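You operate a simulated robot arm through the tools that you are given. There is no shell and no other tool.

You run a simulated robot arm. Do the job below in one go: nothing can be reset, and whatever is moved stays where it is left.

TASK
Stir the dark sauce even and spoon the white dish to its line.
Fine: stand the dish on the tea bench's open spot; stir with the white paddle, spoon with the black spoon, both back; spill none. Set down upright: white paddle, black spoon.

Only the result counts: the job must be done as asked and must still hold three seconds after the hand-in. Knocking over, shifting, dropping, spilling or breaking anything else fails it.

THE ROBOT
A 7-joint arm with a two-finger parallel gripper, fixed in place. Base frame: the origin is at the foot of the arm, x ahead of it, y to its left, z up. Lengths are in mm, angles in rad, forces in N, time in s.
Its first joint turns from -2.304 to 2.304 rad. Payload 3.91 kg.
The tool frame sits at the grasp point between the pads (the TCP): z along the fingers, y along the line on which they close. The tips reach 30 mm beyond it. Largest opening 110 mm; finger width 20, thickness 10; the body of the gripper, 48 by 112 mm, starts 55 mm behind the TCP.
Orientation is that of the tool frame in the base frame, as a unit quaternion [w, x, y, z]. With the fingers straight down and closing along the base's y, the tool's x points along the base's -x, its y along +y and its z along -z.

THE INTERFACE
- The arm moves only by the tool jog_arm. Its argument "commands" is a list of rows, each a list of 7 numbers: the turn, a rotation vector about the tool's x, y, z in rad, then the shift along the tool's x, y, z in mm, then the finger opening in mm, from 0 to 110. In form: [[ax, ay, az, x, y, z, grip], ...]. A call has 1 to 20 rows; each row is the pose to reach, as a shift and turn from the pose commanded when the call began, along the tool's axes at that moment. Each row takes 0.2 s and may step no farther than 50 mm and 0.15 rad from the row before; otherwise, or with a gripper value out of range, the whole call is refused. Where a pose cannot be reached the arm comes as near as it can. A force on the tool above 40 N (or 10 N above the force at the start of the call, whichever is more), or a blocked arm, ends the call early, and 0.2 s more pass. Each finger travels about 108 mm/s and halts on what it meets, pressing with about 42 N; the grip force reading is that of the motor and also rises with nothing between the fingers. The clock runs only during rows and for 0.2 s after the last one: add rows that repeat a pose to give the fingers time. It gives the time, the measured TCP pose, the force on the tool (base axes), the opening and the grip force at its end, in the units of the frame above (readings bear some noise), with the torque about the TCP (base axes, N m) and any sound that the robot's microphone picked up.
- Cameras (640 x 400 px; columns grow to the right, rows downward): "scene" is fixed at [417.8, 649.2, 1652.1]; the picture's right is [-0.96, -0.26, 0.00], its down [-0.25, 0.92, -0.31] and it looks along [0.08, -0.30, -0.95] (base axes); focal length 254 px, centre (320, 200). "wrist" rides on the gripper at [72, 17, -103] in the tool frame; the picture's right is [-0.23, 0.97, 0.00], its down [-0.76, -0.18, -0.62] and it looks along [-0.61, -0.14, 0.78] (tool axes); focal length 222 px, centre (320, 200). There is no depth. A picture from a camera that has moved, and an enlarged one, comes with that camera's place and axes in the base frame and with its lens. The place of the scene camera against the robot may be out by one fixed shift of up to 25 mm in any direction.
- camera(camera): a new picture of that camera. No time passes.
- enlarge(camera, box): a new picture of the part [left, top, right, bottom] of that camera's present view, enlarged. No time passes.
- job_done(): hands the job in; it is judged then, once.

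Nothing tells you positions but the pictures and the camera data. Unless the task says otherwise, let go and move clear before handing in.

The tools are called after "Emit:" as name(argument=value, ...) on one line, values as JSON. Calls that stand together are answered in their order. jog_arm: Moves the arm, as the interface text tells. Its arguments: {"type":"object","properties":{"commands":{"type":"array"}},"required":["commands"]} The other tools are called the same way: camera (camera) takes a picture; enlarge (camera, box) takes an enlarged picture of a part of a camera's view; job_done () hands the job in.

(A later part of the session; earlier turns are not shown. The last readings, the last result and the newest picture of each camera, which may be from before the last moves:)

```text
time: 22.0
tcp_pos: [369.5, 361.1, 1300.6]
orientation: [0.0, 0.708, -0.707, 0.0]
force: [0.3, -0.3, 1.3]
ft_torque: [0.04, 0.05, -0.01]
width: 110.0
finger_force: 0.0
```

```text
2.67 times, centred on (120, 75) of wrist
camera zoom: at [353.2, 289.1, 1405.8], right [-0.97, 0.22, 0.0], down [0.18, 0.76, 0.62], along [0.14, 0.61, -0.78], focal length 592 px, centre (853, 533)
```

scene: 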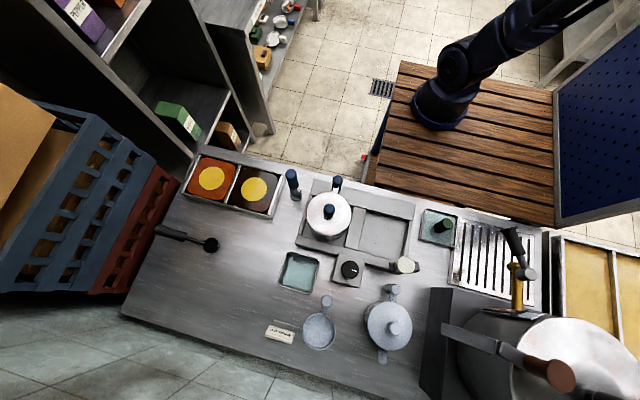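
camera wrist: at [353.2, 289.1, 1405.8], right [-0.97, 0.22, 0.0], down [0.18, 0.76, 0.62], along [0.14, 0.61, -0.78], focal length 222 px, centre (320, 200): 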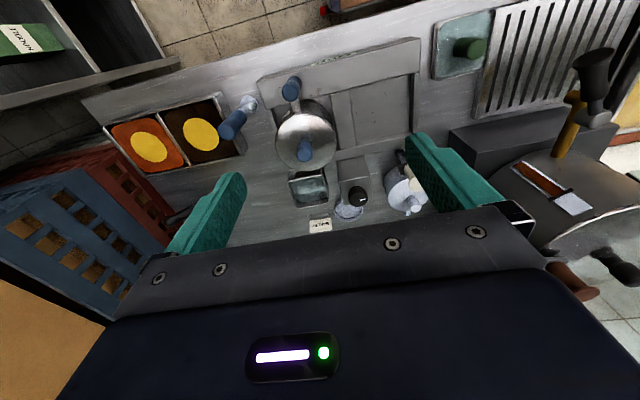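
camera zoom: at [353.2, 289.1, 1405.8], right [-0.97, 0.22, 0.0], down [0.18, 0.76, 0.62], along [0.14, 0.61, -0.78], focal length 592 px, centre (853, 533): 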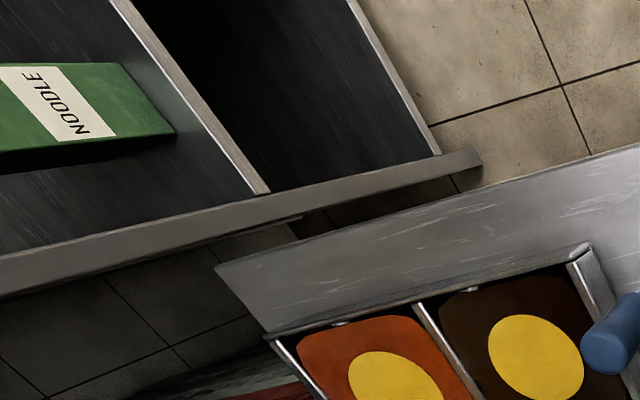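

The bench holds: tray with two sauces, a blue-handled stamp-like tool, pot in hob bay, water trays, dial, a speckled round dish by the BARLEY sign, a speckled pot with the cream paddle behind it. I'll turn the hand toward -x to see what's beyond the drum.

Emit:
jog_arm(commands=[[0, 0, -0.14, 0, 0, -10, 110], [0, 0, -0.28, 0, 0, -20, 110], [0, 0, -0.42, 0, 0, -30, 110], [0, 0, -0.56, 0, 0, -40, 110], [0, 0, -0.7, 0, 0, -50, 110], [0, 0, -0.84, 0, 0, -60, 110], [0, 0, -0.98, 0, 0, -70, 110], [0, 0, -1.1, 0, 0, -80, 110]])

Emit:
camera(camera="wrist")

Emit:
enlarge(camera="wrist", box=[0, 0, 320, 200])

Emit:
enlarge(camera="wrist", box=[320, 0, 640, 200])

```text
time: 23.8
tcp_pos: [370.2, 362.4, 1381.2]
orientation: [0.0, 0.973, -0.231, 0.0]
force: [0.2, -1.0, 0.4]
ft_torque: [0.0, -0.03, 0.03]
width: 110.0
finger_force: 0.1
```

```text
taken
camera wrist: at [427.2, 314.4, 1484.9], right [-0.64, -0.77, 0.0], down [-0.6, 0.5, 0.62], along [-0.48, 0.4, -0.78], focal length 222 px, centre (320, 200)
```

wrist: 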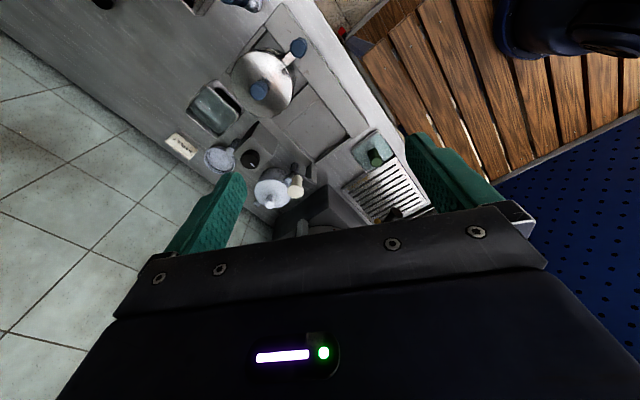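

```text
2.00 times, centred on (160, 100) of wrist
camera zoom: at [427.2, 314.4, 1484.9], right [-0.64, -0.77, 0.0], down [-0.6, 0.5, 0.62], along [-0.48, 0.4, -0.78], focal length 444 px, centre (640, 400)
```

zoom: 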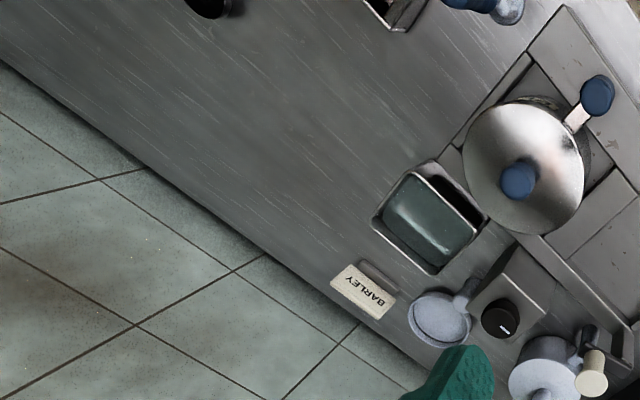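

```text
2.00 times, centred on (480, 100) of wrist
camera zoom: at [427.2, 314.4, 1484.9], right [-0.64, -0.77, 0.0], down [-0.6, 0.5, 0.62], along [-0.48, 0.4, -0.78], focal length 444 px, centre (0, 400)
```

zoom: 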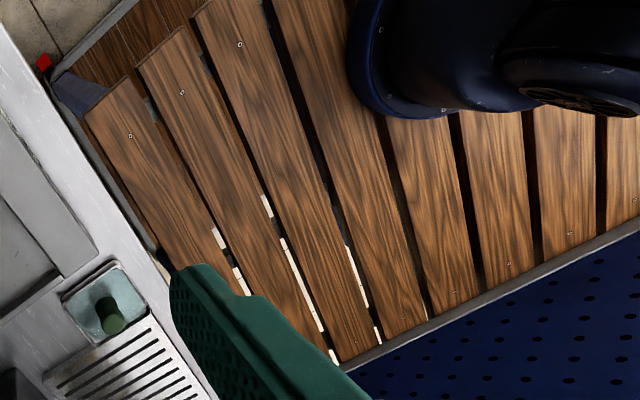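

I'll tilt up to look past the drum toward -x.

Emit:
jog_arm(commands=[[0, -0.14, 0, 0, 0, 0, 110], [0, -0.28, 0, 0, 0, 0, 110], [0, -0.42, 0, 0, 0, 0, 110], [0, -0.56, 0, 0, 0, 0, 110]])

Emit:
camera(camera="wrist")

Emit:
enlarge(camera="wrist", box=[160, 50, 480, 250])

Emit:
enlarge(camera="wrist", box=[440, 100, 640, 225])

```text
time: 24.8
tcp_pos: [370.4, 361.0, 1381.7]
orientation: [-0.065, 0.934, -0.223, -0.27]
force: [0.1, 0.0, -0.4]
ft_torque: [-0.03, -0.03, 0.0]
width: 110.0
finger_force: 0.1
```

```text
taken
camera wrist: at [466.2, 294.8, 1431.3], right [-0.61, -0.78, 0.12], down [-0.2, 0.3, 0.93], along [-0.77, 0.55, -0.34], focal length 222 px, centre (320, 200)
```

wrist: 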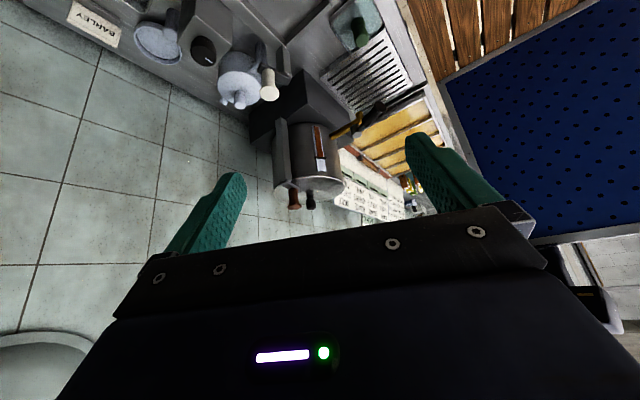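

```text
2.00 times, centred on (320, 150) of wrist
camera zoom: at [466.2, 294.8, 1431.3], right [-0.61, -0.78, 0.12], down [-0.2, 0.3, 0.93], along [-0.77, 0.55, -0.34], focal length 444 px, centre (320, 300)
```

zoom: 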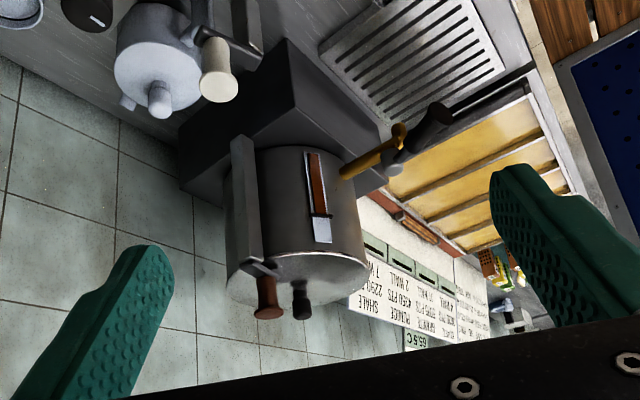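

```text
3.20 times, centred on (540, 162) of wrist
camera zoom: at [466.2, 294.8, 1431.3], right [-0.61, -0.78, 0.12], down [-0.2, 0.3, 0.93], along [-0.77, 0.55, -0.34], focal length 711 px, centre (-384, 320)
```

zoom: 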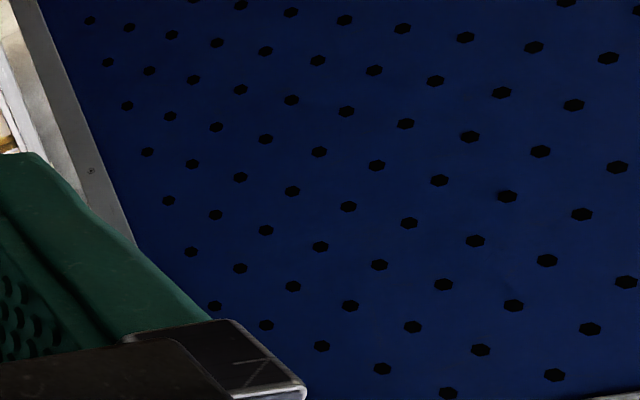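

The drum is an urn with a tap over the drip grate; beyond it is only scenery. I'll level the hand and go over the bench to look closely at the speckled dish near the BARLEY sign and the cream paddle.

Emit:
jog_arm(commands=[[0, 0.14, 0, 0, 0, 0, 110], [0, 0.28, 0, 0, 0, 0, 110], [0, 0.42, 0, 0, 0, 0, 110], [0, 0.56, 0, 0, 0, 0, 110]])

Emit:
jog_arm(commands=[[0, 0, 0.1375, -13.5, -26.8, 22.5, 110], [0, 0, 0.275, -27, -53.6, 45, 110], [0, 0, 0.4125, -40.5, -80.4, 67.5, 110], [0, 0, 0.55, -54, -107.2, 90, 110], [0, 0, 0.6875, -67.4, -133.9, 112.5, 110], [0, 0, 0.825, -80.9, -160.7, 135, 110], [0, 0, 0.9625, -94.4, -187.5, 157.5, 110], [0, 0, 1.1, -107.9, -214.3, 180, 110]])

Emit:
camera(camera="wrist")

Emit:
enlarge(camera="wrist", box=[240, 60, 440, 185])

Emit:
enlarge(camera="wrist", box=[0, 0, 240, 150])

Emit:
enlarge(camera="wrist", box=[400, 0, 640, 150])

```text
time: 25.8
tcp_pos: [372.0, 361.5, 1380.5]
orientation: [0.001, 0.973, -0.233, 0.001]
force: [-0.2, -0.7, -0.1]
ft_torque: [0.03, 0.06, 0.02]
width: 110.0
finger_force: 0.0
```

```text
time: 27.6
tcp_pos: [369.8, 602.1, 1201.9]
orientation: [0.0, -0.706, 0.708, 0.0]
force: [-0.1, -0.6, 0.6]
ft_torque: [0.0, 0.0, -0.04]
width: 110.0
finger_force: 0.1
```

```text
taken
camera wrist: at [352.6, 529.0, 1305.8], right [-0.97, 0.23, 0.0], down [0.18, 0.76, 0.62], along [0.14, 0.61, -0.78], focal length 222 px, centre (320, 200)
```

wrist: 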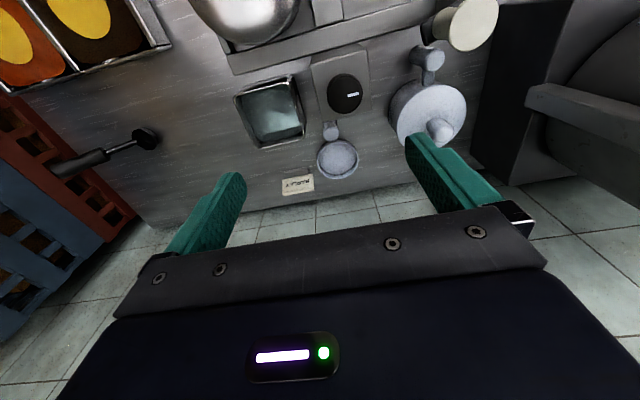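

```text
3.20 times, centred on (340, 122) of wrist
camera zoom: at [352.6, 529.0, 1305.8], right [-0.97, 0.23, 0.0], down [0.18, 0.76, 0.62], along [0.14, 0.61, -0.78], focal length 711 px, centre (256, 448)
```

zoom: 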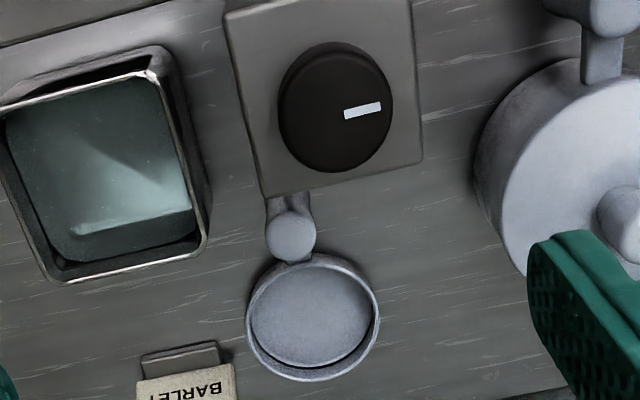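

```text
2.67 times, centred on (120, 75) of wrist
camera zoom: at [352.6, 529.0, 1305.8], right [-0.97, 0.23, 0.0], down [0.18, 0.76, 0.62], along [0.14, 0.61, -0.78], focal length 592 px, centre (853, 533)
```

zoom: 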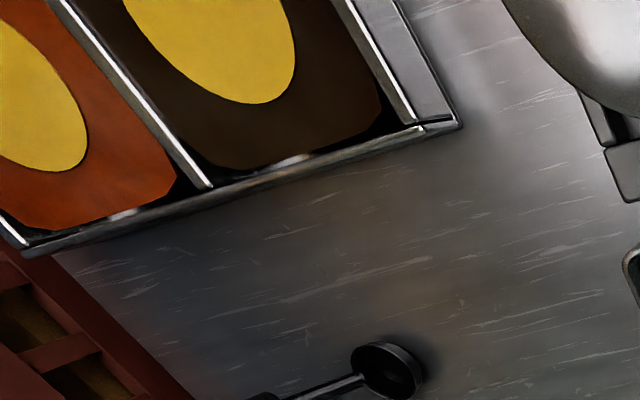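

```text
2.67 times, centred on (520, 75) of wrist
camera zoom: at [352.6, 529.0, 1305.8], right [-0.97, 0.23, 0.0], down [0.18, 0.76, 0.62], along [0.14, 0.61, -0.78], focal length 592 px, centre (-213, 533)
```

zoom: 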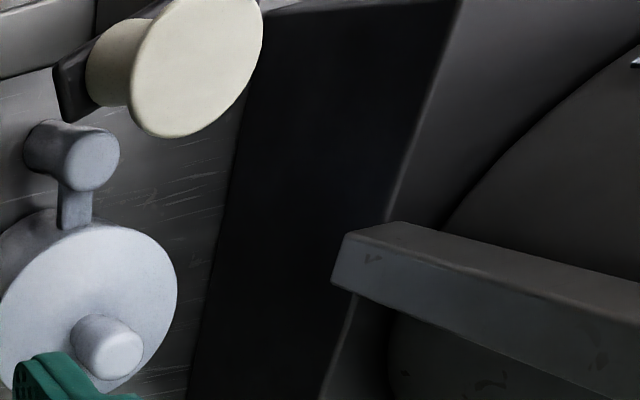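

I notice a grey bench in the direction (-340, -650), beyond the pegboard, which would be within reach and could be the tea bench. I'll retract from over this bench and swing round to look at it.

Emit:
jog_arm(commands=[[0, 0, 0, 33, 11, -25, 110], [0, 0, 0, 66, 22, -50, 110], [0, 0, 0, 100, 34, -75, 110], [0, 0, 0, 133, 45, -100, 110], [0, 0, 0, 166, 56, -125, 110], [0, 0, 0, 200, 67, -150, 110], [0, 0, 0, 233, 79, -175, 110], [0, 0, 0, 266, 90, -200, 110]])

Emit:
jog_arm(commands=[[0, 0, 0.118, 16.7, -41.7, 0, 110], [0, 0, 0.237, 37.7, -81.3, 0, 110], [0, 0, 0.355, 62.8, -118.5, 0, 110], [0, 0, 0.474, 91.7, -152.8, 0, 110], [0, 0, 0.592, 124.1, -183.8, 0, 110], [0, 0, 0.71, 159.7, -211.2, 0, 110], [0, 0, 0.829, 197.9, -234.6, 0, 110], [0, 0, 0.947, 238.4, -253.9, 0, 110], [0, 0, 1.066, 280.8, -268.6, 0, 110], [0, 0, 1.184, 324.5, -278.8, 0, 110], [0, 0, 1.302, 369, -284.3, 0, 110], [0, 0, 1.421, 413.9, -285, 0, 110], [0, 0, 1.539, 458.6, -280.9, 0, 110], [0, 0, 1.658, 502.6, -272, 0, 110]])

```text
time: 29.4
tcp_pos: [279.1, 336.0, 1400.6]
orientation: [-0.001, -0.707, 0.707, 0.001]
force: [1.4, 0.3, -0.4]
ft_torque: [-0.03, 0.06, 0.02]
width: 110.1
finger_force: 0.0
```

```text
time: 32.4
tcp_pos: [555.1, -169.0, 1401.9]
orientation: [0.0, 0.044, 0.999, -0.001]
force: [0.0, 0.2, -0.8]
ft_torque: [-0.04, -0.02, -0.02]
width: 109.9
finger_force: 0.1
```

Emit:
jog_arm(commands=[[0, 0, 0.14, 12.1, -46.1, 0, 110], [0, 0, 0.28, 29.5, -90.3, 0, 110], [0, 0, 0.42, 51.4, -132.1, 0, 110], [0, 0, 0.56, 77.9, -171.1, 0, 110], [0, 0, 0.7, 108.6, -206.5, 0, 110], [0, 0, 0.84, 142.8, -238.4, 0, 110], [0, 0, 0.98, 180.2, -266, 0, 110], [0, 0, 1.12, 220.4, -289, 0, 110], [0, 0, 1.26, 262.8, -307.4, 0, 110], [0, 0, 1.4, 306.7, -320.9, 0, 110], [0, 0, 1.54, 351.8, -329.1, 0, 110], [0, 0, 1.68, 397.1, -332.4, 0, 110], [0, 0, 1.82, 442.4, -330.4, 0, 110], [0, 0, 1.96, 487.1, -323.4, 0, 110]])

Emit:
jog_arm(commands=[[0, -0.14, 0, 0, 0, 0, 110], [0, -0.28, 0, 0, 0, 0, 110], [0, -0.42, 0, 0, 0, 0, 110], [0, -0.56, 0, 0, 0, 0, 110]])

Emit:
camera(camera="wrist")

Emit:
enlarge(camera="wrist", box=[160, 0, 480, 200])

Emit:
enlarge(camera="wrist", box=[0, 0, 320, 200])

```text
time: 35.4
tcp_pos: [40.2, -446.1, 1401.5]
orientation: [0.001, 0.854, 0.52, 0.001]
force: [-0.4, -0.8, -0.5]
ft_torque: [0.05, 0.04, -0.03]
width: 110.1
finger_force: 0.1
```

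```text
time: 36.4
tcp_pos: [40.0, -446.8, 1402.3]
orientation: [0.144, 0.82, 0.5, -0.237]
force: [-0.3, -0.3, 0.0]
ft_torque: [0.01, 0.02, 0.0]
width: 109.9
finger_force: 0.1
```

```text
taken
camera wrist: at [108.4, -351.2, 1451.2], right [0.78, -0.62, 0.12], down [-0.3, -0.2, 0.93], along [-0.55, -0.76, -0.34], focal length 222 px, centre (320, 200)
```

wrist: 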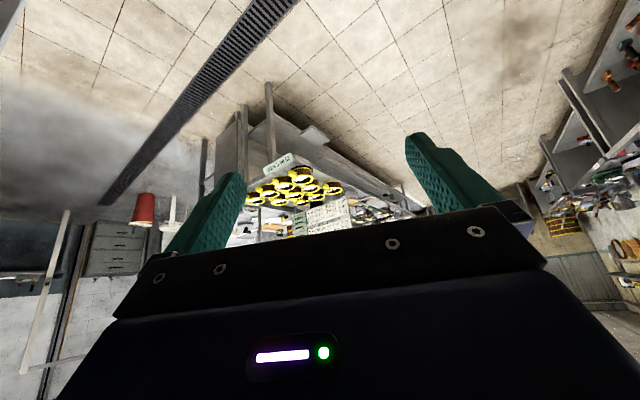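

```text
2.00 times, centred on (320, 100) of wrist
camera zoom: at [108.4, -351.2, 1451.2], right [0.78, -0.62, 0.12], down [-0.3, -0.2, 0.93], along [-0.55, -0.76, -0.34], focal length 444 px, centre (320, 400)
```

zoom: 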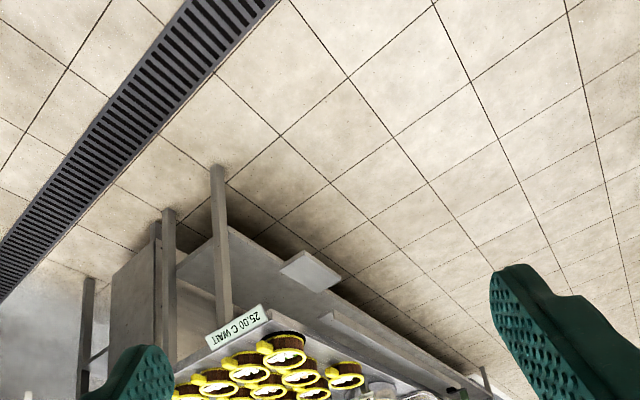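

```text
2.00 times, centred on (160, 100) of wrist
camera zoom: at [108.4, -351.2, 1451.2], right [0.78, -0.62, 0.12], down [-0.3, -0.2, 0.93], along [-0.55, -0.76, -0.34], focal length 444 px, centre (640, 400)
```

zoom: 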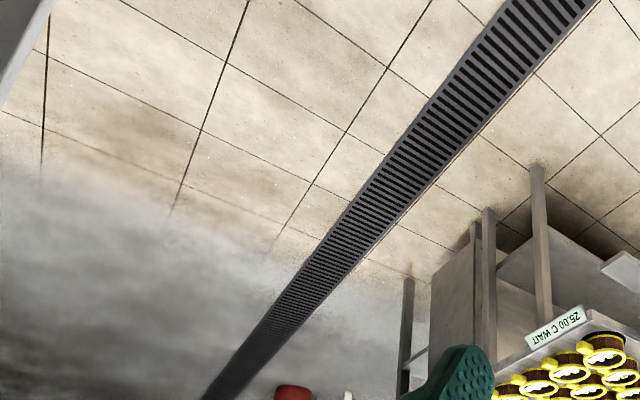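

That bench is far off too ("25.00 C WAIT"), so it is not reachable. I'll swing back to the front and look at the main bench's robot-side edge for labels.

Emit:
jog_arm(commands=[[0, 0.14, 0, 0, 0, 0, 110], [0, 0.28, 0, 0, 0, 0, 110], [0, 0.42, 0, 0, 0, 0, 110], [0, 0.56, 0, 0, 0, 0, 110]])

Emit:
jog_arm(commands=[[0, 0, -0.145, 12.6, 41.2, 0, 110], [0, 0, -0.29, 29.7, 80.8, 0, 110], [0, 0, -0.435, 51.2, 118.2, 0, 110], [0, 0, -0.58, 76.7, 152.8, 0, 110], [0, 0, -0.725, 106, 184.5, 0, 110], [0, 0, -0.87, 138.7, 212.5, 0, 110], [0, 0, -1.015, 174.4, 236.8, 0, 110], [0, 0, -1.16, 212.4, 256.8, 0, 110], [0, 0, -1.305, 252.6, 272.5, 0, 110], [0, 0, -1.45, 294.3, 283.5, 0, 110], [0, 0, -1.595, 337, 289.7, 0, 110], [0, 0, -1.74, 380, 291.1, 0, 110], [0, 0, -1.885, 422.9, 287.6, 0, 110], [0, 0, -2.03, 465.3, 279.3, 0, 110], [0, 0, -2.175, 506.3, 266.2, 0, 110], [0, 0, -2.32, 545.7, 248.7, 0, 110]])

Emit:
camera(camera="wrist")

```text
time: 37.4
tcp_pos: [42.2, -445.0, 1402.0]
orientation: [0.001, 0.854, 0.52, 0.001]
force: [-1.2, 0.4, 0.0]
ft_torque: [-0.02, 0.01, -0.02]
width: 110.0
finger_force: 0.1
```

```text
time: 40.8
tcp_pos: [509.2, -73.4, 1402.9]
orientation: [0.0, -0.138, 0.99, 0.0]
force: [-0.1, 0.5, 0.1]
ft_torque: [0.04, -0.01, -0.02]
width: 109.7
finger_force: 0.1
```

```text
taken
camera wrist: at [435.3, -76.8, 1505.9], right [-0.05, 1.0, 0.0], down [0.78, 0.04, 0.62], along [0.62, 0.03, -0.78], focal length 222 px, centre (320, 200)
```

wrist: 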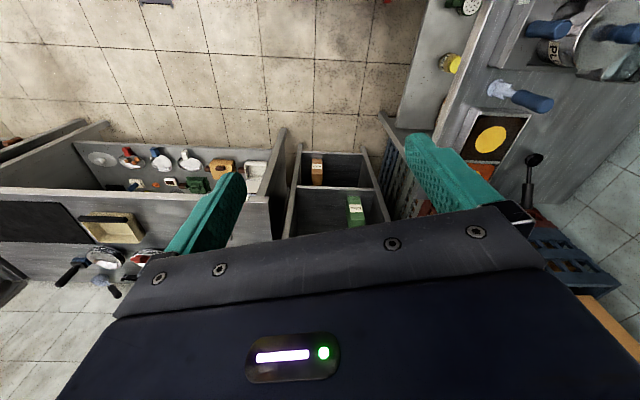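

From this side I can see a lower shelf under the main bench's robot side with items on it. I'll zoom in on it.

Emit:
enlarge(camera="wrist", box=[380, 0, 640, 162])

Emit:
enlarge(camera="wrist", box=[400, 0, 520, 75])

```text
2.46 times, centred on (510, 81) of wrist
camera zoom: at [435.3, -76.8, 1505.9], right [-0.05, 1.0, 0.0], down [0.78, 0.04, 0.62], along [0.62, 0.03, -0.78], focal length 547 px, centre (-148, 493)
```

zoom: 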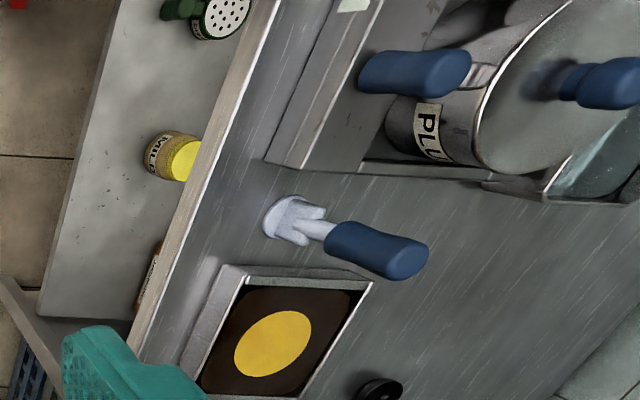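

```text
5.33 times, centred on (460, 38) of wrist
camera zoom: at [435.3, -76.8, 1505.9], right [-0.05, 1.0, 0.0], down [0.78, 0.04, 0.62], along [0.62, 0.03, -0.78], focal length 1185 px, centre (-427, 1067)
```

zoom: 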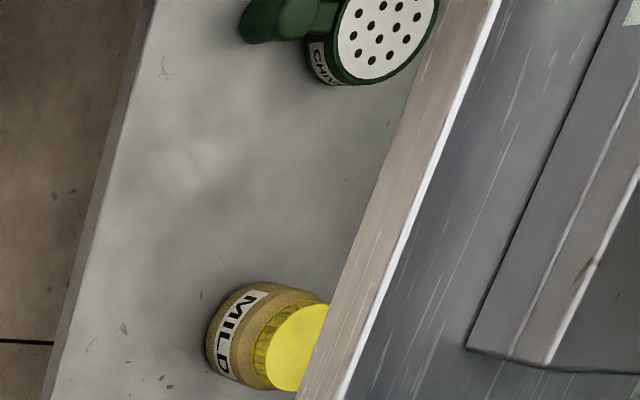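

The main bench has a lower shelf with jars (MILD, a CHIVE shaker). I'll turn to face the bench from the robot side and look into that lower shelf for the dish and other tools.

Emit:
jog_arm(commands=[[0, 0, -0.129, -0.8, 13.6, 15.3, 110], [0, 0, -0.258, -1.7, 27.1, 30.6, 110], [0, 0, -0.387, -2.5, 40.7, 45.9, 110], [0, 0, -0.516, -3.4, 54.2, 61.2, 110], [0, 0, -0.645, -4.2, 67.8, 76.5, 110], [0, 0, -0.774, -5, 81.4, 91.8, 110], [0, 0, -0.903, -5.9, 94.9, 107.1, 110], [0, 0, -1.032, -6.7, 108.5, 122.4, 110], [0, 0, -1.161, -7.6, 122, 137.7, 110], [0, 0, -1.29, -8.4, 135.6, 153, 110]])

Emit:
camera(camera="wrist")

Emit:
enlarge(camera="wrist", box=[200, 40, 440, 190])

Emit:
enlarge(camera="wrist", box=[0, 40, 240, 190])

Emit:
enlarge(camera="wrist", box=[400, 40, 640, 190])

```text
time: 43.0
tcp_pos: [483.9, 58.3, 1248.5]
orientation: [0.0, -0.705, 0.709, 0.0]
force: [0.0, 0.5, 0.0]
ft_torque: [0.01, -0.02, -0.01]
width: 109.9
finger_force: 0.0
```

```text
taken
camera wrist: at [466.4, -14.8, 1353.0], right [-0.97, 0.23, 0.0], down [0.18, 0.76, 0.62], along [0.15, 0.61, -0.78], focal length 222 px, centre (320, 200)
```

wrist: 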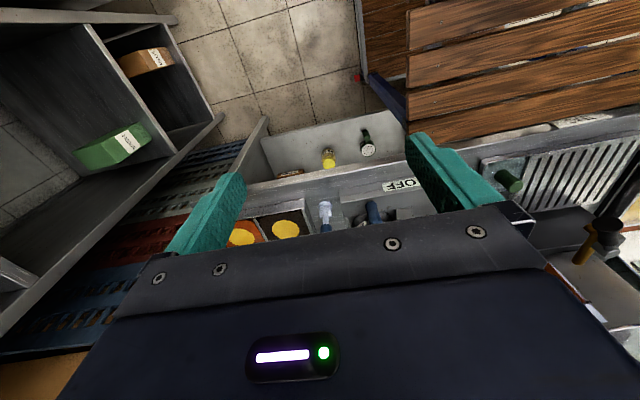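

```text
2.67 times, centred on (320, 115) of wrist
camera zoom: at [466.4, -14.8, 1353.0], right [-0.97, 0.23, 0.0], down [0.18, 0.76, 0.62], along [0.15, 0.61, -0.78], focal length 592 px, centre (320, 427)
```

zoom: 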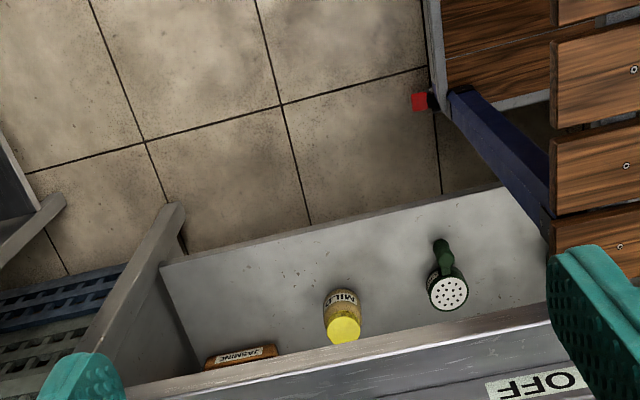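

```text
2.67 times, centred on (120, 115) of wrist
camera zoom: at [466.4, -14.8, 1353.0], right [-0.97, 0.23, 0.0], down [0.18, 0.76, 0.62], along [0.15, 0.61, -0.78], focal length 592 px, centre (853, 427)
```

zoom: 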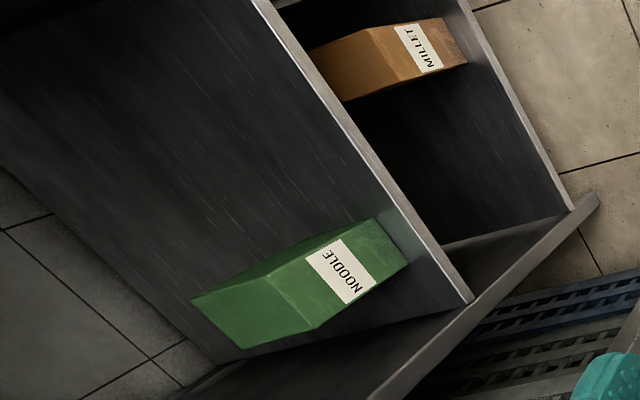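

```text
2.67 times, centred on (520, 115) of wrist
camera zoom: at [466.4, -14.8, 1353.0], right [-0.97, 0.23, 0.0], down [0.18, 0.76, 0.62], along [0.15, 0.61, -0.78], focal length 592 px, centre (-213, 427)
```

zoom: 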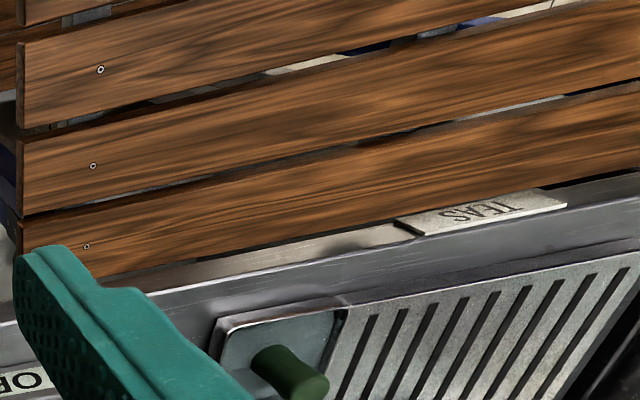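

There's a TEAS label on this bench's edge, so the main bench is the tea bench itself. I need to study the speckled dish, the tools and possible open spots at higher zoom.

Emit:
enlarge(camera="scene", box=[290, 285, 354, 357])

Emit:
enlarge(camera="scene", box=[275, 160, 315, 210])

Emit:
enlarge(camera="scene", box=[380, 245, 430, 285])

Emit:
enlarge(camera="scene", box=[360, 280, 424, 370])

Emit:
enlarge(camera="scene", box=[270, 240, 330, 300])

Emit:
enlarge(camera="scene", box=[410, 200, 474, 255])

```text
5.56 times, centred on (322, 321) of scene
camera zoom: at [417.8, 649.2, 1652.1], right [-0.96, -0.26, 0.0], down [-0.25, 0.92, -0.31], along [0.08, -0.3, -0.95], focal length 1409 px, centre (309, -472)
```

zoom: 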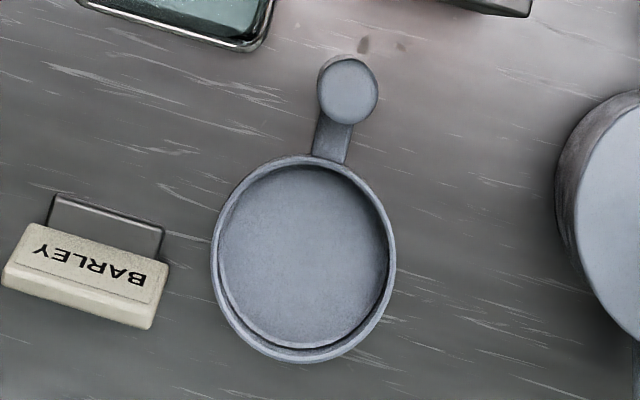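

```text
8.00 times, centred on (295, 185) of scene
camera zoom: at [417.8, 649.2, 1652.1], right [-0.96, -0.26, 0.0], down [-0.25, 0.92, -0.31], along [0.08, -0.3, -0.95], focal length 2028 px, centre (520, 320)
```

zoom: 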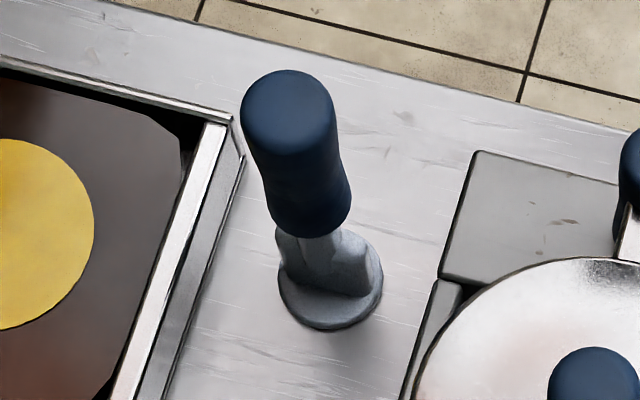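

```text
10.00 times, centred on (405, 265) of scene
camera zoom: at [417.8, 649.2, 1652.1], right [-0.96, -0.26, 0.0], down [-0.25, 0.92, -0.31], along [0.08, -0.3, -0.95], focal length 2536 px, centre (-530, -450)
```

zoom: 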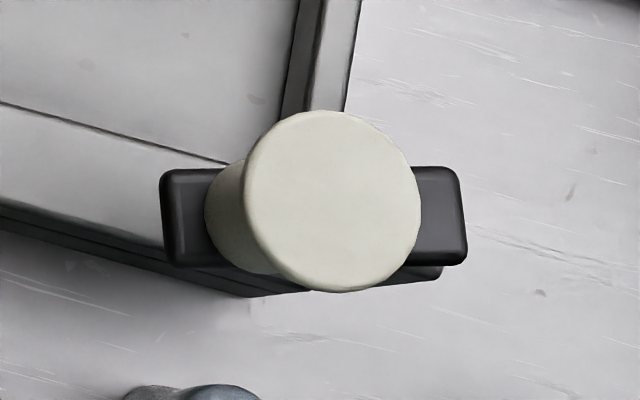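

```text
4.44 times, centred on (392, 325) of scene
camera zoom: at [417.8, 649.2, 1652.1], right [-0.96, -0.26, 0.0], down [-0.25, 0.92, -0.31], along [0.08, -0.3, -0.95], focal length 1127 px, centre (0, -356)
```

zoom: 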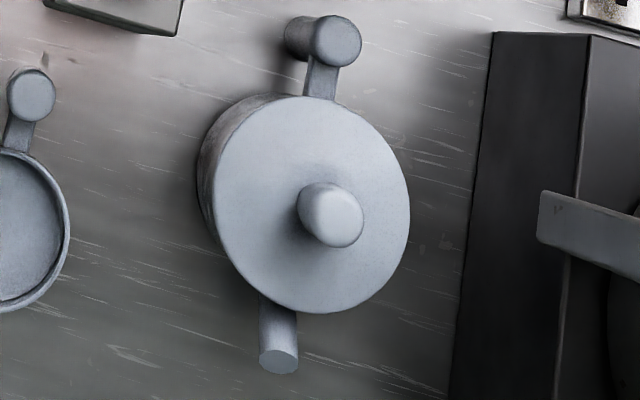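

```text
6.67 times, centred on (300, 270) of scene
camera zoom: at [417.8, 649.2, 1652.1], right [-0.96, -0.26, 0.0], down [-0.25, 0.92, -0.31], along [0.08, -0.3, -0.95], focal length 1690 px, centre (453, -267)
```

zoom: 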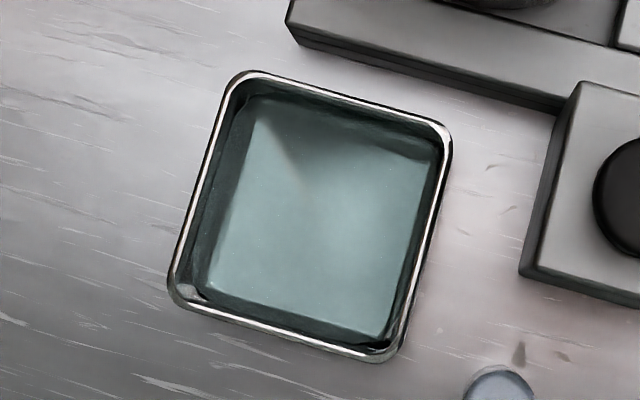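

```text
7.27 times, centred on (442, 228) of scene
camera zoom: at [417.8, 649.2, 1652.1], right [-0.96, -0.26, 0.0], down [-0.25, 0.92, -0.31], along [0.08, -0.3, -0.95], focal length 1844 px, centre (-567, 0)
```

zoom: 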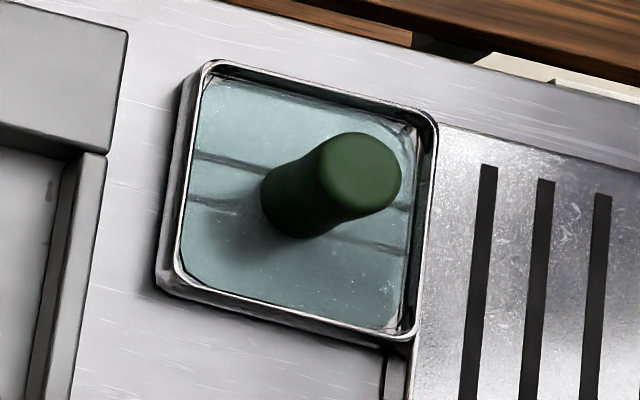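

The dish, tools and trays need closer views. I'll move over the bench at a lower height around the sauce tray and the blue tool first.

Emit:
enlarge(camera="wrist", box=[440, 0, 640, 125])

Emit:
jog_arm(commands=[[0, 0, 0, -40, 0, 0, 110], [0, 0, 0, -80, 0, 0, 110], [0, 0, 0, -120, 0, 0, 110], [0, 0, 0, -160, 0, 0, 110], [0, 0, 0, -200, 0, 0, 110]])

Emit:
camera(camera="wrist")

Emit:
enlarge(camera="wrist", box=[220, 60, 420, 185])

Emit:
enlarge(camera="wrist", box=[440, 0, 640, 125])

```text
3.20 times, centred on (540, 62) of wrist
camera zoom: at [466.4, -14.8, 1353.0], right [-0.97, 0.23, 0.0], down [0.18, 0.76, 0.62], along [0.15, 0.61, -0.78], focal length 711 px, centre (-384, 640)
```

zoom: 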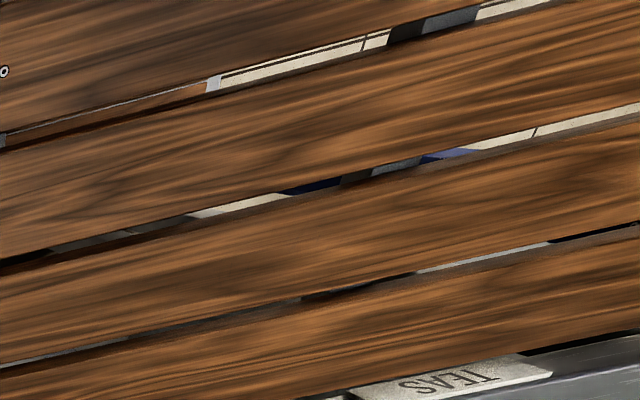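

```text
time: 44.2
tcp_pos: [484.9, 253.1, 1251.6]
orientation: [0.001, -0.705, 0.709, 0.0]
force: [-0.1, -0.6, -0.4]
ft_torque: [0.05, -0.04, -0.01]
width: 110.3
finger_force: 0.1
```

```text
taken
camera wrist: at [468.1, 181.6, 1354.2], right [-0.97, 0.23, 0.0], down [0.18, 0.76, 0.62], along [0.15, 0.61, -0.78], focal length 222 px, centre (320, 200)
```

wrist: 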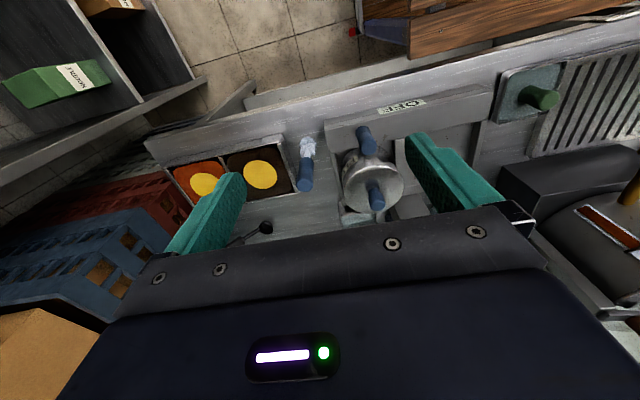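

```text
3.20 times, centred on (320, 122) of wrist
camera zoom: at [468.1, 181.6, 1354.2], right [-0.97, 0.23, 0.0], down [0.18, 0.76, 0.62], along [0.15, 0.61, -0.78], focal length 711 px, centre (320, 448)
```

zoom: 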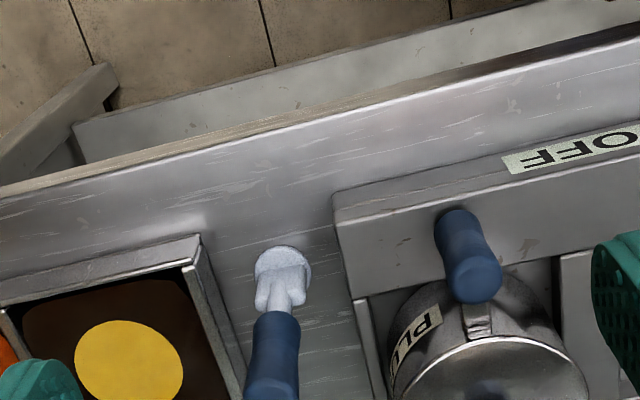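

```text
3.20 times, centred on (540, 62) of wrist
camera zoom: at [468.1, 181.6, 1354.2], right [-0.97, 0.23, 0.0], down [0.18, 0.76, 0.62], along [0.15, 0.61, -0.78], focal length 711 px, centre (-384, 640)
```

zoom: 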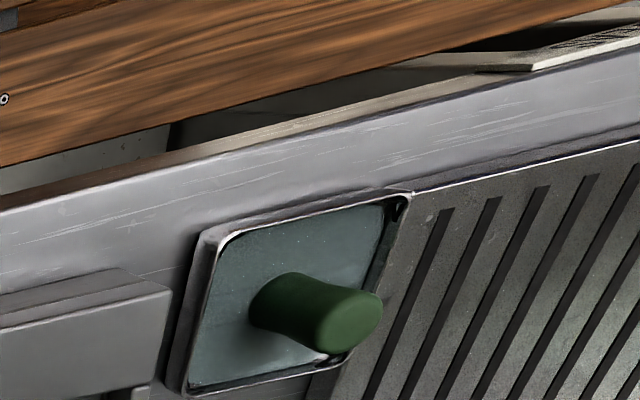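

The blue tool looks like a finned stamp in a saucer-like base. I want a side view of the cream-handled tool, so I'll move toward it and tilt the camera toward horizontal.

Emit:
jog_arm(commands=[[0, -0.08, 0, -13, 31, 12, 110], [0, -0.16, 0, -26, 62, 23, 110], [0, -0.24, 0, -39, 93, 35, 110], [0, -0.32, 0, -52, 124, 47, 110], [0, -0.4, 0, -64, 155, 58, 110], [0, -0.48, 0, -77, 186, 70, 110]])

Emit:
camera(camera="wrist")

Emit:
enlarge(camera="wrist", box=[240, 20, 440, 145])

Emit:
enlarge(camera="wrist", box=[260, 90, 420, 190])

```text
time: 45.6
tcp_pos: [299.7, 332.8, 1179.1]
orientation: [0.168, -0.685, 0.689, 0.168]
force: [0.6, 0.1, 0.0]
ft_torque: [-0.01, -0.01, -0.02]
width: 110.2
finger_force: 0.0
```

```text
taken
camera wrist: at [281.9, 222.0, 1238.4], right [-0.97, 0.21, 0.1], down [0.18, 0.39, 0.9], along [0.15, 0.9, -0.41], focal length 222 px, centre (320, 200)
```

wrist: 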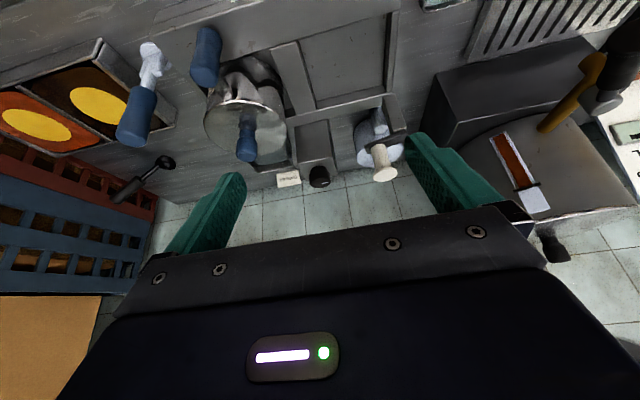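

```text
3.20 times, centred on (340, 82) of wrist
camera zoom: at [281.9, 222.0, 1238.4], right [-0.97, 0.21, 0.1], down [0.18, 0.39, 0.9], along [0.15, 0.9, -0.41], focal length 711 px, centre (256, 576)
```

zoom: 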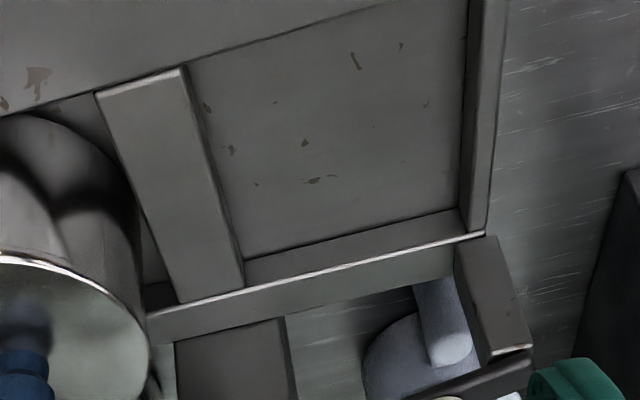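

```text
4.00 times, centred on (340, 140) of wrist
camera zoom: at [281.9, 222.0, 1238.4], right [-0.97, 0.21, 0.1], down [0.18, 0.39, 0.9], along [0.15, 0.9, -0.41], focal length 888 px, centre (240, 440)
```

zoom: 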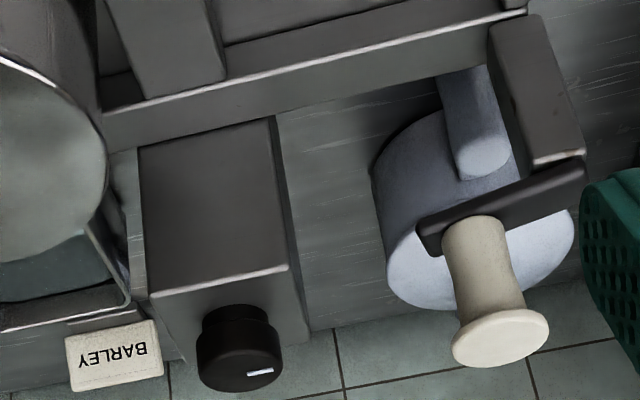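

That cream knob is just a lever arm fixed to the hob, not a paddle, so the white paddle and white dish are still to be found. I'll back off to the robot side and look under the bench top at the lower shelf.

Emit:
jog_arm(commands=[[0, 0.12, 0, 0, 0, 0, 110], [0, 0.24, 0, 0, 0, 0, 110], [0, 0.36, 0, 0, 0, 0, 110], [0, 0.48, 0, 0, 0, 0, 110]])

Emit:
jog_arm(commands=[[0, 0, 0, 36, -22, 0, 110], [0, 0, 0, 72, -43, 10, 110], [0, 0, 0, 108, -65, 25, 110], [0, 0, 0, 144, -87, 40, 110], [0, 0, 0, 180, -108, 55, 110], [0, 0, 0, 216, -130, 70, 110], [0, 0, 0, 253, -152, 85, 110], [0, 0, 0, 289, -173, 105, 110], [0, 0, 0, 325, -195, 125, 110], [0, 0, 0, 361, -217, 145, 110], [0, 0, 0, 397, -238, 163, 110], [0, 0, 0, 433, -260, 180, 110]])

Emit:
jog_arm(commands=[[0, -0.14, 0, 0, 0, 0, 110], [0, -0.28, 0, 0, 0, 0, 110], [0, -0.42, 0, 0, 0, 0, 110], [0, -0.56, 0, 0, 0, 0, 110], [0, -0.7, 0, 0, 0, 0, 110], [0, -0.84, 0, 0, 0, 0, 110]])

Emit:
camera(camera="wrist")

```text
time: 46.6
tcp_pos: [299.8, 333.7, 1177.6]
orientation: [-0.001, -0.705, 0.71, 0.0]
force: [-0.7, -0.9, -0.3]
ft_torque: [0.02, 0.0, -0.01]
width: 110.0
finger_force: 0.1
```

```text
time: 49.2
tcp_pos: [555.6, -99.8, 997.0]
orientation: [0.0, -0.705, 0.71, -0.001]
force: [0.2, 0.1, -0.2]
ft_torque: [-0.04, -0.01, 0.01]
width: 109.9
finger_force: 0.0
```

```text
time: 50.6
tcp_pos: [557.2, -100.4, 999.3]
orientation: [0.29, -0.643, 0.648, 0.287]
force: [0.6, 0.0, -0.2]
ft_torque: [-0.01, -0.05, -0.04]
width: 110.0
finger_force: 0.2
```

```text
taken
camera wrist: at [538.4, -225.0, 1014.1], right [-0.97, 0.16, 0.17], down [0.18, 0.04, 0.98], along [0.15, 0.99, -0.07], focal length 222 px, centre (320, 200)
```

wrist: 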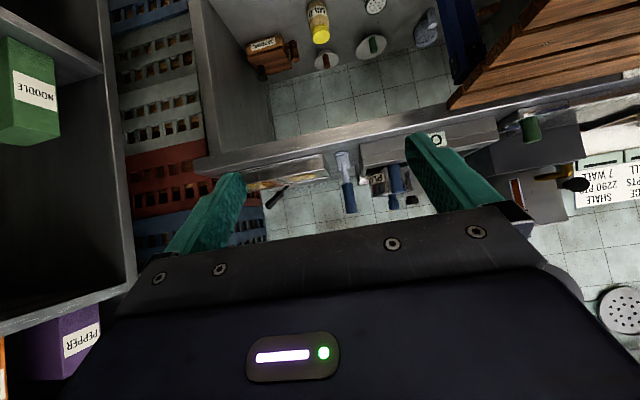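

Now I see the lower shelf: a JASMINE box, MILD jar, shaker, two lids and a speckled vessel. Zooming in.

Emit:
enlarge(camera="wrist", box=[230, 0, 470, 150])

Emit:
enlarge(camera="wrist", box=[230, 120, 430, 245])

Emit:
enlarge(camera="wrist", box=[400, 80, 640, 230])

Emit:
enlarge(camera="wrist", box=[0, 0, 240, 150])

```text
2.67 times, centred on (350, 75) of wrist
camera zoom: at [538.4, -225.0, 1014.1], right [-0.97, 0.16, 0.17], down [0.18, 0.04, 0.98], along [0.15, 0.99, -0.07], focal length 592 px, centre (240, 533)
```

zoom: 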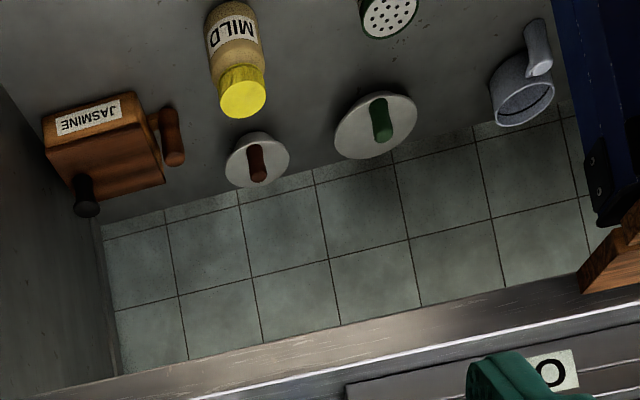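

```text
3.20 times, centred on (330, 182) of wrist
camera zoom: at [538.4, -225.0, 1014.1], right [-0.97, 0.16, 0.17], down [0.18, 0.04, 0.98], along [0.15, 0.99, -0.07], focal length 711 px, centre (288, 256)
```

zoom: 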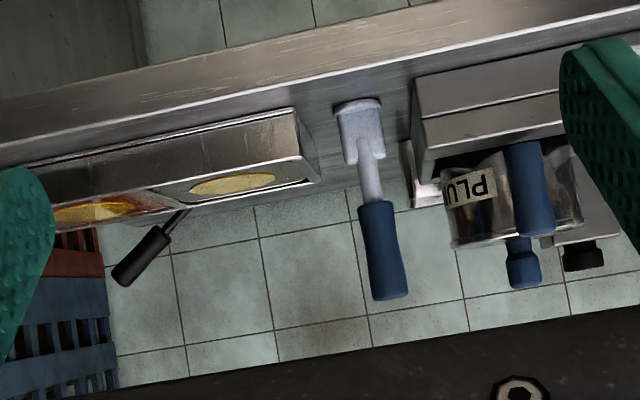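

```text
2.67 times, centred on (520, 155) of wrist
camera zoom: at [538.4, -225.0, 1014.1], right [-0.97, 0.16, 0.17], down [0.18, 0.04, 0.98], along [0.15, 0.99, -0.07], focal length 592 px, centre (-213, 320)
```

zoom: 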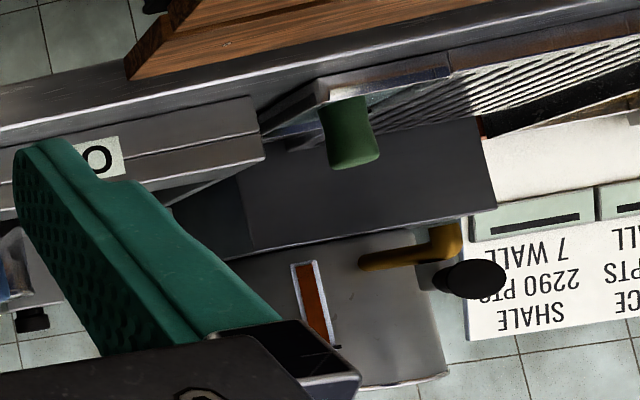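

```text
2.67 times, centred on (120, 75) of wrist
camera zoom: at [538.4, -225.0, 1014.1], right [-0.97, 0.16, 0.17], down [0.18, 0.04, 0.98], along [0.15, 0.99, -0.07], focal length 592 px, centre (853, 533)
```

zoom: 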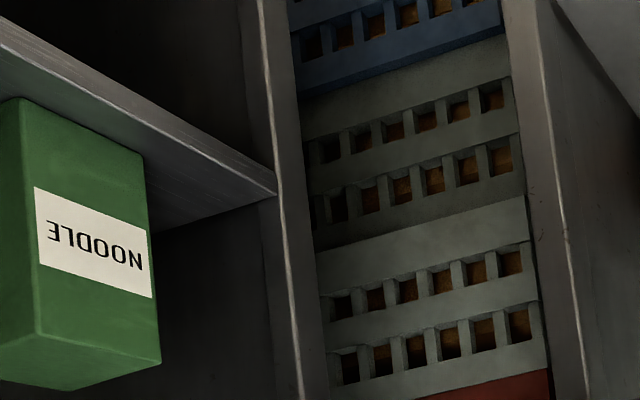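

Now I see the blue-handled tool is a paddle: a white flat head on a small foot with a blue handle, standing upright next to the dark sauce. The dish next to BARLEY is of the same white enamel. I'll untilt and go look at the sauce tray, paddle and spoon from close above.

Emit:
jog_arm(commands=[[0, 0.14, 0, 0, 0, 0, 110], [0, 0.28, 0, 0, 0, 0, 110], [0, 0.42, 0, 0, 0, 0, 110], [0, 0.56, 0, 0, 0, 0, 110], [0, 0.7, 0, 0, 0, 0, 110], [0, 0.84, 0, 0, 0, 0, 110]])

Emit:
jog_arm(commands=[[0, 0, 0.05, 0, 0, -45, 110], [0, 0, 0.1, -15, -3, -90, 110], [0, 0, 0.15, -40, -6, -130, 110], [0, 0, 0.2, -75, -9, -165, 110], [0, 0, 0.26, -115, -12, -190, 110], [0, 0, 0.32, -160, -15, -210, 110], [0, 0, 0.38, -205, -18, -225, 110], [0, 0, 0.43, -250, -21, -230, 110], [0, 0, 0.48, -295, -24, -230, 110], [0, 0, 0.53, -340, -28, -230, 110], [0, 0, 0.58, -385, -32, -230, 110], [0, 0, 0.63, -430, -36, -230, 110], [0, 0, 0.68, -475, -40, -230, 110], [0, 0, 0.733, -520, -43, -230, 110]])

Emit:
camera(camera="wrist")

Emit:
enlarge(camera="wrist", box=[220, 40, 440, 178])

```text
time: 52.0
tcp_pos: [556.6, -100.1, 998.9]
orientation: [0.0, -0.705, 0.709, -0.002]
force: [0.7, -0.8, -0.1]
ft_torque: [0.0, 0.02, -0.01]
width: 110.0
finger_force: 0.0
```

```text
time: 55.0
tcp_pos: [604.2, 419.7, 1231.7]
orientation: [0.0, -0.403, 0.915, 0.0]
force: [-0.3, -0.5, 0.9]
ft_torque: [0.03, 0.02, 0.02]
width: 109.9
finger_force: 0.0
```

```text
taken
camera wrist: at [542.8, 377.5, 1335.4], right [-0.56, 0.83, 0.0], down [0.64, 0.44, 0.62], along [0.52, 0.35, -0.78], focal length 222 px, centre (320, 200)
```

wrist: 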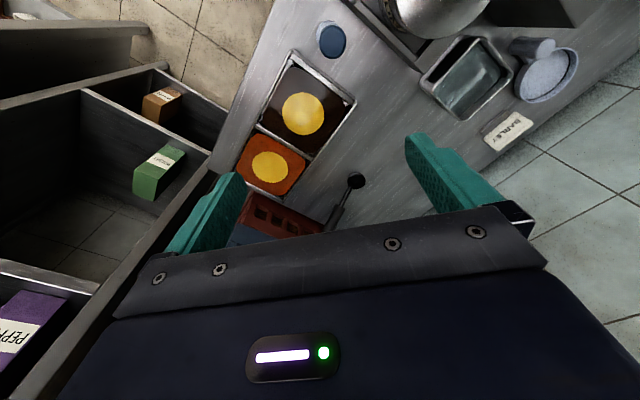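

```text
2.90 times, centred on (330, 109) of wrist
camera zoom: at [542.8, 377.5, 1335.4], right [-0.56, 0.83, 0.0], down [0.64, 0.44, 0.62], along [0.52, 0.35, -0.78], focal length 644 px, centre (291, 464)
```

zoom: 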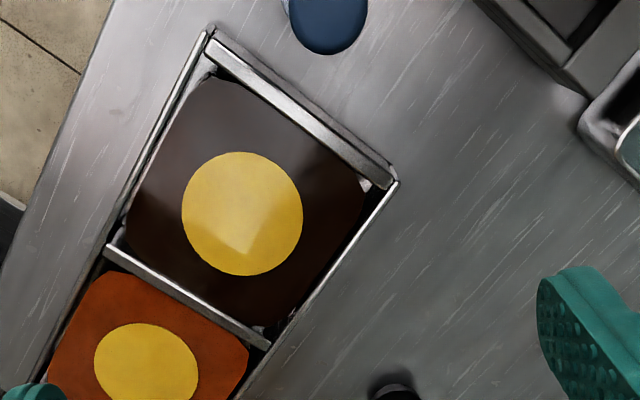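

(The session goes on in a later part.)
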